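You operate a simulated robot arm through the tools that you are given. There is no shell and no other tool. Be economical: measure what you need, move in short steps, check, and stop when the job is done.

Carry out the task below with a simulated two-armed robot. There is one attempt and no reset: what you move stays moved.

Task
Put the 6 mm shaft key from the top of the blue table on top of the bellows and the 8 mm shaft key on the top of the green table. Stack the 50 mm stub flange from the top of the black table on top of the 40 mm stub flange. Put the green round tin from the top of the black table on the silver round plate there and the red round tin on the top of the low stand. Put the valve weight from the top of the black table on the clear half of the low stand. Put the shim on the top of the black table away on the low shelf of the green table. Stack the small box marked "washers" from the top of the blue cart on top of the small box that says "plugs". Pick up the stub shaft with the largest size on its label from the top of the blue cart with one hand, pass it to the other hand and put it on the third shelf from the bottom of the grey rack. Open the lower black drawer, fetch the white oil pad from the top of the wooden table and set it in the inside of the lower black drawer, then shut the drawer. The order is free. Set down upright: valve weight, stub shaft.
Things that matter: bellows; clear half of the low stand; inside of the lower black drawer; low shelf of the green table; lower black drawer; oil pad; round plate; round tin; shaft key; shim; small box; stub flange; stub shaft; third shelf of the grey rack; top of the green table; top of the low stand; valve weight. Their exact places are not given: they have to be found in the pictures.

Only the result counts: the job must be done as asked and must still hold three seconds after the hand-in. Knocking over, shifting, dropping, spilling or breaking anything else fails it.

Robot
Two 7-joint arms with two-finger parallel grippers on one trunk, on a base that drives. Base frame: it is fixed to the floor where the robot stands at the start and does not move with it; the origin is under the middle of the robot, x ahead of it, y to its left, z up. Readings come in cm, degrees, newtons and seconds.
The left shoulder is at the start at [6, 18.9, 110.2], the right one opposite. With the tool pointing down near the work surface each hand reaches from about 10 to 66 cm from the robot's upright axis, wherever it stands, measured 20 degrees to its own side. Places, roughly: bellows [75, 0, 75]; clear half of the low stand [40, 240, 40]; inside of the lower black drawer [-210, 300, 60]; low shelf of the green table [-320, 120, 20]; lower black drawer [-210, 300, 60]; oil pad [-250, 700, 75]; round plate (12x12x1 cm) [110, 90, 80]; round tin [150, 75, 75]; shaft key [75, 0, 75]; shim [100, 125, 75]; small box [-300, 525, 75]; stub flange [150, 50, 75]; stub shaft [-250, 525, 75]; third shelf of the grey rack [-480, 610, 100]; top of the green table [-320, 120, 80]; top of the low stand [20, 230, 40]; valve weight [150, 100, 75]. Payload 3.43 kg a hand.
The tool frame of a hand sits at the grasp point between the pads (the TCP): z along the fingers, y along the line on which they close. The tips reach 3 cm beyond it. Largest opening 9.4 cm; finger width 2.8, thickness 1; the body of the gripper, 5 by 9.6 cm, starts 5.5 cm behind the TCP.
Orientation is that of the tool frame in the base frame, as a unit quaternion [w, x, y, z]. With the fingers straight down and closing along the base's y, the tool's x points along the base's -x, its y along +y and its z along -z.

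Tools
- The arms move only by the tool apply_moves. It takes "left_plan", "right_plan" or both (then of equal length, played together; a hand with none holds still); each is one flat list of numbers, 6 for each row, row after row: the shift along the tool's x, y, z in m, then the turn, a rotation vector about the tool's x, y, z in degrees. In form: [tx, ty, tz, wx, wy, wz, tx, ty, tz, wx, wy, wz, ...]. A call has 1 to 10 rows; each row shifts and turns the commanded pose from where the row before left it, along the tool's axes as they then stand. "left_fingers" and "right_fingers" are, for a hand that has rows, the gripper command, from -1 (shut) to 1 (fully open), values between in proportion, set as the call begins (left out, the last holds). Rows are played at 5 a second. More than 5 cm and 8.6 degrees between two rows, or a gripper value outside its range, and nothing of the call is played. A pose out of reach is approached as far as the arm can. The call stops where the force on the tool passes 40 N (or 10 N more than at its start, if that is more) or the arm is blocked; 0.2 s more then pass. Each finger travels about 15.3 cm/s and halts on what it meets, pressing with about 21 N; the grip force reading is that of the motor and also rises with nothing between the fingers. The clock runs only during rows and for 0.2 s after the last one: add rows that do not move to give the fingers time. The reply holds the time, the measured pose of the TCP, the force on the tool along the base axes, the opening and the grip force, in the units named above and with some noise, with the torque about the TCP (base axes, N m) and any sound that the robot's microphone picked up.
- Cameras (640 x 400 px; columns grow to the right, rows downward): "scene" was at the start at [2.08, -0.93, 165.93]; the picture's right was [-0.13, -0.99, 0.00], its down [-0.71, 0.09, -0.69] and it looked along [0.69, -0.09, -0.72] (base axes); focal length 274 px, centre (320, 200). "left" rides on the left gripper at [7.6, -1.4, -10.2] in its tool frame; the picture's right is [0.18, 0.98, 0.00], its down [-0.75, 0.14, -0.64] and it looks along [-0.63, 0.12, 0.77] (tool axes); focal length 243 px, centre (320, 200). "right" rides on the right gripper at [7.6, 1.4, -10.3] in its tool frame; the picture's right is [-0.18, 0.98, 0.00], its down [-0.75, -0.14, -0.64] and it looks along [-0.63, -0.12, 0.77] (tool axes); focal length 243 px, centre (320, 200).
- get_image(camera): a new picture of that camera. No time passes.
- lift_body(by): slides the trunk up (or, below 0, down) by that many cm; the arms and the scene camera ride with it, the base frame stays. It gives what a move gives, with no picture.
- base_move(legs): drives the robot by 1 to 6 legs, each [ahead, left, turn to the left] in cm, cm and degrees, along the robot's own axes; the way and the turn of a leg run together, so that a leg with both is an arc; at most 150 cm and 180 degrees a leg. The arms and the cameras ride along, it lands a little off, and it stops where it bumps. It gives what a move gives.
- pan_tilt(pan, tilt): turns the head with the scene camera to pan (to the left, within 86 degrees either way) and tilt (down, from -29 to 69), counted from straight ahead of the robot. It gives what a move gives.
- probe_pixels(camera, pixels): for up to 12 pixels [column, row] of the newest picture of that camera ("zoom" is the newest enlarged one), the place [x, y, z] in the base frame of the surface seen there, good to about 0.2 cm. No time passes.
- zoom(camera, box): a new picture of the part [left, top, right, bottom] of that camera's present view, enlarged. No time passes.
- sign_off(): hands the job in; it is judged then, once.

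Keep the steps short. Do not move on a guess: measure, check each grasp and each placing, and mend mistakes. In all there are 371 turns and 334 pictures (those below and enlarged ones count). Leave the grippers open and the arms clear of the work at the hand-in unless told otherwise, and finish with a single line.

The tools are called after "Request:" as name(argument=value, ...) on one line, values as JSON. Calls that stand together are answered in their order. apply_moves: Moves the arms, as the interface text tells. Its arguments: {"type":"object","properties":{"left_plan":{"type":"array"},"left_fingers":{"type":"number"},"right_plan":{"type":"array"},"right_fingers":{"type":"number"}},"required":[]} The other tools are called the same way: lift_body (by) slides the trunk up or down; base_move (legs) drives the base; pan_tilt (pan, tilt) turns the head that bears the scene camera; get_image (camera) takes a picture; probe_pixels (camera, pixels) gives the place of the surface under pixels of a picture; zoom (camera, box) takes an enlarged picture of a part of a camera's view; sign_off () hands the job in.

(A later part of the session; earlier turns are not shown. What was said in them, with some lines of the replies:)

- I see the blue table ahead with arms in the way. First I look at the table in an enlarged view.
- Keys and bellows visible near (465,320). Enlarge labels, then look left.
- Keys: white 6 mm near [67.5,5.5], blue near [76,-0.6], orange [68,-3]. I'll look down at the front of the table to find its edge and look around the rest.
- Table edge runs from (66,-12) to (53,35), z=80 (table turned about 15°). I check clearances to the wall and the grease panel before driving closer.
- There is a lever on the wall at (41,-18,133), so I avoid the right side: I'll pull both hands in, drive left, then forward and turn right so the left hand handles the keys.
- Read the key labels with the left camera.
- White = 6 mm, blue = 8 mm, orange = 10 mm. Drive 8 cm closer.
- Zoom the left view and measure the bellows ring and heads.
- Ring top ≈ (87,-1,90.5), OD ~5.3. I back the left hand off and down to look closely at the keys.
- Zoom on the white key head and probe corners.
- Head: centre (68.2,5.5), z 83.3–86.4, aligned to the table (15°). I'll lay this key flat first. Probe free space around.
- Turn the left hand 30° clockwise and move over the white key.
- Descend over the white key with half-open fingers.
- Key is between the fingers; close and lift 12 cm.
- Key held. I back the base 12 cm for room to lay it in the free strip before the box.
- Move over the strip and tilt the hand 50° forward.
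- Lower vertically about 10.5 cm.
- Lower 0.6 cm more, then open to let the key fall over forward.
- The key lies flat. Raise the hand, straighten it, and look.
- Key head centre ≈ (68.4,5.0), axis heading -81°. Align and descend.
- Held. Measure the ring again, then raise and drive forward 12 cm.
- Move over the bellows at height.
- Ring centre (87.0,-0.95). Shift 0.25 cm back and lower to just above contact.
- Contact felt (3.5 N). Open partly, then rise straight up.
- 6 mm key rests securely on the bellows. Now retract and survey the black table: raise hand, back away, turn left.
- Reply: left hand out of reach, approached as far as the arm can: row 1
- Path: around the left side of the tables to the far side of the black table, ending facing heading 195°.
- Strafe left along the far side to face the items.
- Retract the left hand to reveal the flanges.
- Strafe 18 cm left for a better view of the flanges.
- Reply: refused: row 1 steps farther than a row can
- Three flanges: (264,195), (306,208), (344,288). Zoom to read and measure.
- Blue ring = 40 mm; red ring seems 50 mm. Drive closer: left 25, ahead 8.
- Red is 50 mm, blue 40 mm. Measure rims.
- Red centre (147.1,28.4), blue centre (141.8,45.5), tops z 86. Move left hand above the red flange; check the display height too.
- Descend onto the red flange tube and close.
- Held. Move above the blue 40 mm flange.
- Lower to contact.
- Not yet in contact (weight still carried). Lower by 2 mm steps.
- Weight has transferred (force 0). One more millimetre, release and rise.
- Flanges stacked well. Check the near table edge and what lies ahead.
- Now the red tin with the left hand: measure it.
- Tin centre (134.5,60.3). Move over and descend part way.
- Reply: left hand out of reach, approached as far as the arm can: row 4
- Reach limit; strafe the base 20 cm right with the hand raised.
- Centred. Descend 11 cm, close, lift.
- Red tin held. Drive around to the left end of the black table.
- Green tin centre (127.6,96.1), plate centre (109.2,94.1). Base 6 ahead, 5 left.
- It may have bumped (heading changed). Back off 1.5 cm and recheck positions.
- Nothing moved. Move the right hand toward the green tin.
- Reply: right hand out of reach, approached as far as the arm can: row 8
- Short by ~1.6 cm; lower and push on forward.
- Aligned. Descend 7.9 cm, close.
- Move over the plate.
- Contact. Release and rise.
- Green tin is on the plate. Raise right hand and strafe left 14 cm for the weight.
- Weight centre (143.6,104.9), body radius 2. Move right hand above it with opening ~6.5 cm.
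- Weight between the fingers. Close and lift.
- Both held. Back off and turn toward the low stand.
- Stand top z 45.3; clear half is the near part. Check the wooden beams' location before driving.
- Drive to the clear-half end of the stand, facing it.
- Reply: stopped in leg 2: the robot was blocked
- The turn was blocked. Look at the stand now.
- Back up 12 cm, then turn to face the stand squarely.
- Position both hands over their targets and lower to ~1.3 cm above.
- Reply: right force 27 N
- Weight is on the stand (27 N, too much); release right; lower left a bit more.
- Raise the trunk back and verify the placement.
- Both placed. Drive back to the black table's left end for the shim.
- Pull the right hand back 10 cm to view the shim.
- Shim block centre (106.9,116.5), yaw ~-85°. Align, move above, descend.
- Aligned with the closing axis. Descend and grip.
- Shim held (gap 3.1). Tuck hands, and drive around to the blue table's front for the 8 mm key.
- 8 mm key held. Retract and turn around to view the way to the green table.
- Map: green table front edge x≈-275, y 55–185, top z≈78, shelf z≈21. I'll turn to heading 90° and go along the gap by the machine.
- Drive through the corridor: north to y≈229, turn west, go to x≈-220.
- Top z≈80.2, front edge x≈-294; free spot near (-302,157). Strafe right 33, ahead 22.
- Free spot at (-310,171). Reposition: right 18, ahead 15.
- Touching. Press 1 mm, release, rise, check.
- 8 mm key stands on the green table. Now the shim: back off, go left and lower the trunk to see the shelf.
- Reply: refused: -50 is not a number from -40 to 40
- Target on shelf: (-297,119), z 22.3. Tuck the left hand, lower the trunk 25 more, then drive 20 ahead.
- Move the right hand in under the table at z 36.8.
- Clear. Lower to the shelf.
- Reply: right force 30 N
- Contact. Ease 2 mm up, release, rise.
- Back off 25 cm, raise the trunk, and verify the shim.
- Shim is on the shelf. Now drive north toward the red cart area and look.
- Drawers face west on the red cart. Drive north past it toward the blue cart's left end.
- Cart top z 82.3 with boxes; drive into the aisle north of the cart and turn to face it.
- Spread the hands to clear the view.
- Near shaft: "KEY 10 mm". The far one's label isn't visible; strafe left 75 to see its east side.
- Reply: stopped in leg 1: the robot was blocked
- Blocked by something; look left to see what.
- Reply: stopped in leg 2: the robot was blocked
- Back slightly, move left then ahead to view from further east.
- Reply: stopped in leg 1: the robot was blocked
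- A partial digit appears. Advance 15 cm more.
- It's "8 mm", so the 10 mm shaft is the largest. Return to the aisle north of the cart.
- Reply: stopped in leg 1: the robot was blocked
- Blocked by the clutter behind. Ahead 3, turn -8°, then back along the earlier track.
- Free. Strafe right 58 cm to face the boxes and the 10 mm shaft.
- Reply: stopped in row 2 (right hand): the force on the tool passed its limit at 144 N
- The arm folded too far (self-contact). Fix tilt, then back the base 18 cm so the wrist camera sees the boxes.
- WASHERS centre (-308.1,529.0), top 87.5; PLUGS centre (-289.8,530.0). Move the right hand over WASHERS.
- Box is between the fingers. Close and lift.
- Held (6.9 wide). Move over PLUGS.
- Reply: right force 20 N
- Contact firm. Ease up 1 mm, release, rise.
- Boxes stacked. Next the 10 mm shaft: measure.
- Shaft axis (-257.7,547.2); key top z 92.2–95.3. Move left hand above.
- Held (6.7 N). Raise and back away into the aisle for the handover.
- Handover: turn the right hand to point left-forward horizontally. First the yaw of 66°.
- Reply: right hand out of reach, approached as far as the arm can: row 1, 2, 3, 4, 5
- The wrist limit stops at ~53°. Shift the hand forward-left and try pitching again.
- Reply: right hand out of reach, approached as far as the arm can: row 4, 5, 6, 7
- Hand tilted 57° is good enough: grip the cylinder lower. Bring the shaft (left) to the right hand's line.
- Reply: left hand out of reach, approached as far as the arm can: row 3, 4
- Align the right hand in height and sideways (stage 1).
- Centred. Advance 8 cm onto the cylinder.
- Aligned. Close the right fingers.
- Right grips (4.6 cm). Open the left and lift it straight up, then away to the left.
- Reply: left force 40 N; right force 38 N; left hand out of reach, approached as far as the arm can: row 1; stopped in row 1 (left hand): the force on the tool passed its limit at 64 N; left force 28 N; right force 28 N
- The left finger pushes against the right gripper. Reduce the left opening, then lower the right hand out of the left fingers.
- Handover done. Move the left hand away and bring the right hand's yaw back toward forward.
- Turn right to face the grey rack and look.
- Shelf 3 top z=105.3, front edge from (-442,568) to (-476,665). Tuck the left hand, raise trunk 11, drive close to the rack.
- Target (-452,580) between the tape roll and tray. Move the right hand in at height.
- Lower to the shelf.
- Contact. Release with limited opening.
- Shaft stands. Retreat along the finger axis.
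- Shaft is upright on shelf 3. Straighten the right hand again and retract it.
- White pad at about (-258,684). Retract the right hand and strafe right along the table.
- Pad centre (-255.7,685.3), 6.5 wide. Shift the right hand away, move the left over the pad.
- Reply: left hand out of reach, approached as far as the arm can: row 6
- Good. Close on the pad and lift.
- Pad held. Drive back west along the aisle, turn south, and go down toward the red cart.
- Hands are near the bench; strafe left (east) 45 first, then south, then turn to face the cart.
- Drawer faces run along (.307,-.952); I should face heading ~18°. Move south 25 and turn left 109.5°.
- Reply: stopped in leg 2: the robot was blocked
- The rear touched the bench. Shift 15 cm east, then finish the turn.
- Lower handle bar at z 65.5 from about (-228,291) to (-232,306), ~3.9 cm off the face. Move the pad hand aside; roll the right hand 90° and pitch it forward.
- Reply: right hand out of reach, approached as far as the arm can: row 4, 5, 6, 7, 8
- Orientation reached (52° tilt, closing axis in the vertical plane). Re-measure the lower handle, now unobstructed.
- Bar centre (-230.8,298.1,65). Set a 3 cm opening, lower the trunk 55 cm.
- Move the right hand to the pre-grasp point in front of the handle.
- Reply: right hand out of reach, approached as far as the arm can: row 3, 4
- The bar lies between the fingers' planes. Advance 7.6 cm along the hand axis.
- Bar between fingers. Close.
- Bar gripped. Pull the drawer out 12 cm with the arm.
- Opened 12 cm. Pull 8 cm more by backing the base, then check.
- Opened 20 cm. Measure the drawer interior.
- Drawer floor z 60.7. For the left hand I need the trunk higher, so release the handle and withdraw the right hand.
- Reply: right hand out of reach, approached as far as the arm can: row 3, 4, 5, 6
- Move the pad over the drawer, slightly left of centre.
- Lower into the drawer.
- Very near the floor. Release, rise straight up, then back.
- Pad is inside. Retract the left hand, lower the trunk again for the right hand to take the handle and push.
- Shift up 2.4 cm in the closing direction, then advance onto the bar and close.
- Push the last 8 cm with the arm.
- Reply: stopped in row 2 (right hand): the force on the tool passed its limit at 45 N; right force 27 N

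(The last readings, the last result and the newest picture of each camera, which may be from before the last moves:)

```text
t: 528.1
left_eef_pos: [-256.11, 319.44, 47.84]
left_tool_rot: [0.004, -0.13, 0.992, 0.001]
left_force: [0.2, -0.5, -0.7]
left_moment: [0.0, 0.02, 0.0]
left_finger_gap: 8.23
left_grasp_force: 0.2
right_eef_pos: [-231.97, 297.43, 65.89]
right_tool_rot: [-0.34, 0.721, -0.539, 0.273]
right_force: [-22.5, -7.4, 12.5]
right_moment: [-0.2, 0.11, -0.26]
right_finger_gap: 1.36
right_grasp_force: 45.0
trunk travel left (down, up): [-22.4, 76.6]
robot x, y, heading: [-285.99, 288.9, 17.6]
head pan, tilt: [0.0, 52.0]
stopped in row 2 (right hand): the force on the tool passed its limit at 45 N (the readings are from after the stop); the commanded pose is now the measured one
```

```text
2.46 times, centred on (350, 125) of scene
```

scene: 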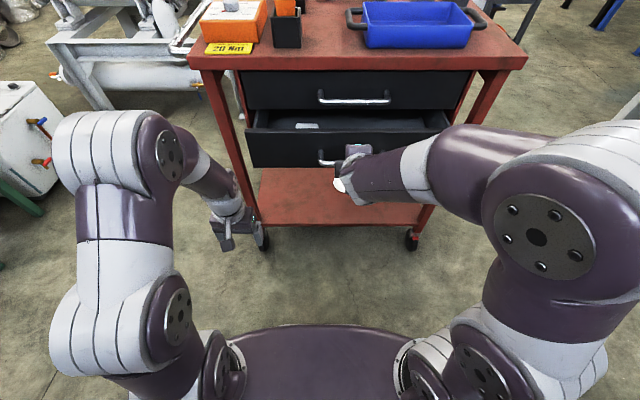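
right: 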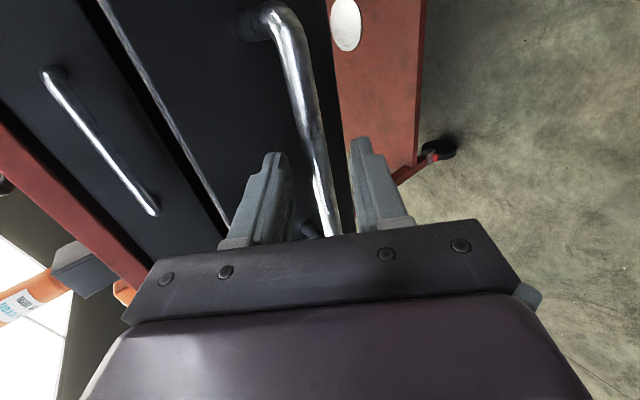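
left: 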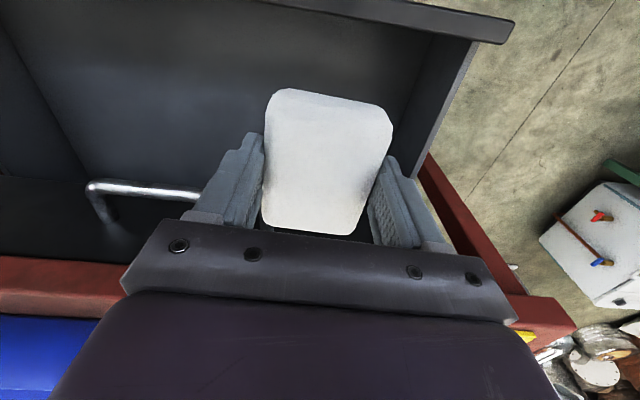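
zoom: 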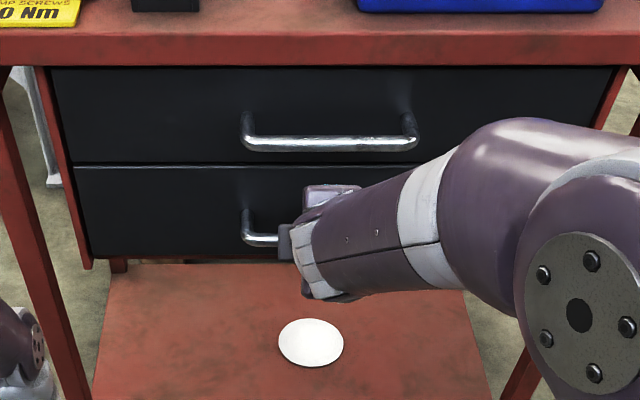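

Drawer is fully shut (hard stop). Release the handle and withdraw straight along the hand axis.

Request:
apply_moves(right_plan=[0, 0, 0, 0, 0, 0, 0, 0, 0, 0, 0, 0, 0, 0, 0, 0, 0, 0], right_fingers=-0.2)

Request:
apply_moves(right_plan=[0, 0, -0.03, 0, 0, 0, 0, 0, -0.04, 0, 0, 0, 0, 0, -0.03, 0, 0, 0])

Request:
base_move(legs=[[-7, 0, 0]])

Request:
get_image(camera="scene")

Request:
zoom(camera="scene", box=[220, 50, 480, 200])

```text
t: 529.0
left_eef_pos: [-255.91, 319.52, 47.69]
left_tool_rot: [0.003, -0.131, 0.991, 0.001]
left_force: [0.0, -0.6, 0.4]
left_moment: [0.02, 0.03, 0.02]
left_finger_gap: 8.22
left_grasp_force: 0.0
right_eef_pos: [-231.68, 297.49, 65.66]
right_tool_rot: [-0.339, 0.721, -0.54, 0.271]
right_force: [-0.3, 0.0, 0.5]
right_moment: [0.0, -0.05, -0.02]
right_finger_gap: 3.8
right_grasp_force: 0.1
trunk travel left (down, up): [-22.4, 76.6]
robot x, y, heading: [-285.72, 288.61, 17.5]
head pan, tilt: [0.0, 52.0]
```

```text
t: 529.8
left_eef_pos: [-255.9, 319.48, 47.8]
left_tool_rot: [0.003, -0.131, 0.991, 0.001]
left_force: [-0.7, 0.5, 0.2]
left_moment: [0.03, -0.04, 0.05]
left_finger_gap: 8.23
left_grasp_force: 0.1
right_eef_pos: [-239.46, 295.3, 70.18]
right_tool_rot: [-0.338, 0.722, -0.539, 0.272]
right_force: [-0.6, 0.4, -0.4]
right_moment: [-0.02, 0.0, 0.05]
right_finger_gap: 3.76
right_grasp_force: 0.0
right hand out of reach, approached as far as the arm can: row 2, 3
trunk travel left (down, up): [-22.4, 76.6]
robot x, y, heading: [-285.38, 288.69, 17.3]
head pan, tilt: [0.0, 52.0]
```

```text
t: 530.8
left_eef_pos: [-262.5, 317.46, 47.68]
left_tool_rot: [0.003, -0.129, 0.992, 0.002]
left_force: [-0.7, -0.3, -0.2]
left_moment: [0.03, 0.06, -0.01]
left_finger_gap: 8.21
left_grasp_force: 0.0
right_eef_pos: [-246.09, 293.27, 70.24]
right_tool_rot: [-0.339, 0.721, -0.54, 0.271]
right_force: [0.3, 0.3, 1.0]
right_moment: [0.0, 0.0, 0.02]
right_finger_gap: 3.75
right_grasp_force: 0.0
trunk travel left (down, up): [-22.4, 76.6]
robot x, y, heading: [-292.58, 286.21, 17.5]
head pan, tilt: [0.0, 52.0]
```

```text
87 pictures are left
```

scene: 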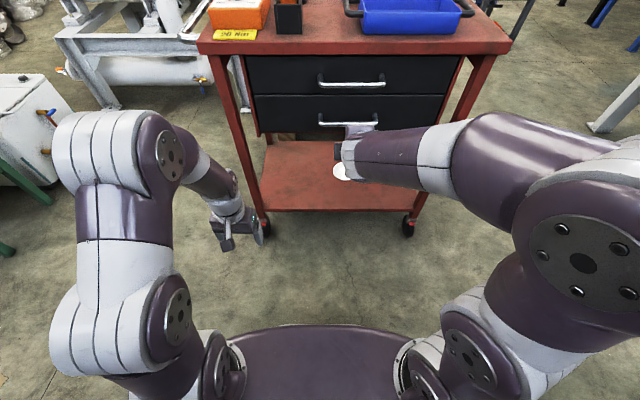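

```text
2.46 times, centred on (350, 125) of scene
```

zoom: 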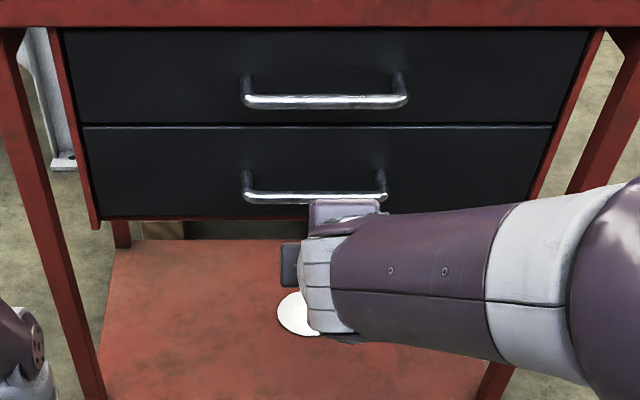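

The lower drawer is shut with the pad inside. Open both grippers and raise the trunk clear.

Request:
apply_moves(right_plan=[0, 0, 0, 0, 0, 0, 0, 0, 0, 0, 0, 0, 0, 0, 0, 0, 0, 0], right_fingers=1, left_plan=[0, 0, 0, 0, 0, 0, 0, 0, 0, 0, 0, 0, 0, 0, 0, 0, 0, 0], left_fingers=1)

Request:
lift_body(by=40)

Request:
get_image(camera="scene")

```text
t: 531.6
left_eef_pos: [-262.57, 317.38, 47.82]
left_tool_rot: [0.003, -0.13, 0.992, 0.0]
left_force: [0.2, 0.2, 0.4]
left_moment: [0.0, 0.0, -0.04]
left_finger_gap: 9.41
left_grasp_force: 0.1
right_eef_pos: [-246.11, 293.24, 70.28]
right_tool_rot: [-0.339, 0.721, -0.54, 0.272]
right_force: [-0.5, -0.3, 0.6]
right_moment: [0.0, -0.03, 0.02]
right_finger_gap: 9.41
right_grasp_force: 0.0
trunk travel left (down, up): [-22.4, 76.6]
robot x, y, heading: [-292.54, 286.8, 17.5]
head pan, tilt: [0.0, 52.0]
```

```text
t: 535.4
left_eef_pos: [-262.48, 317.36, 87.82]
left_tool_rot: [0.002, -0.129, 0.992, 0.001]
left_force: [0.3, 0.3, 0.0]
left_moment: [-0.02, 0.0, -0.01]
left_finger_gap: 9.42
left_grasp_force: 0.0
right_eef_pos: [-246.12, 293.33, 110.17]
right_tool_rot: [-0.339, 0.722, -0.539, 0.272]
right_force: [0.3, 0.1, -0.5]
right_moment: [-0.01, 0.0, 0.01]
right_finger_gap: 9.41
right_grasp_force: 0.1
trunk travel left (down, up): [-62.4, 36.6]
robot x, y, heading: [-292.74, 286.16, 17.3]
head pan, tilt: [0.0, 52.0]
```

```text
85 pictures are left
```

scene: 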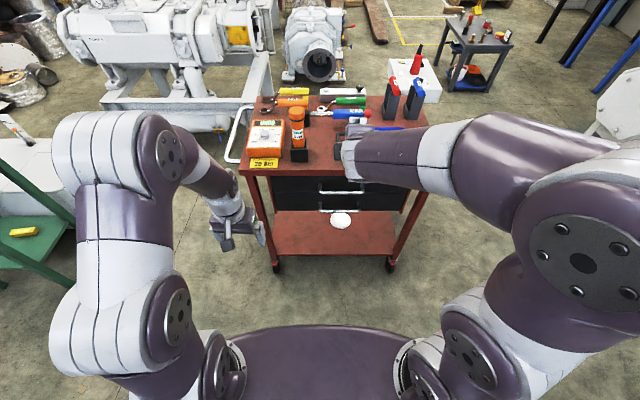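

All tasks have been placed and checked, and the arms are clear with the grippers open. Handing in.

Request:
sign_off()

```text
The job is handed in.
```

All the items were placed as asked and checked in the pictures, the drawer is shut with the pad inside, and the job is handed in; the base bumped fixed items a few times while driving (the black table, low stand, bench and floor clutter), and nothing I re-measured had moved, but the bench and floor clutter were not re-measured.
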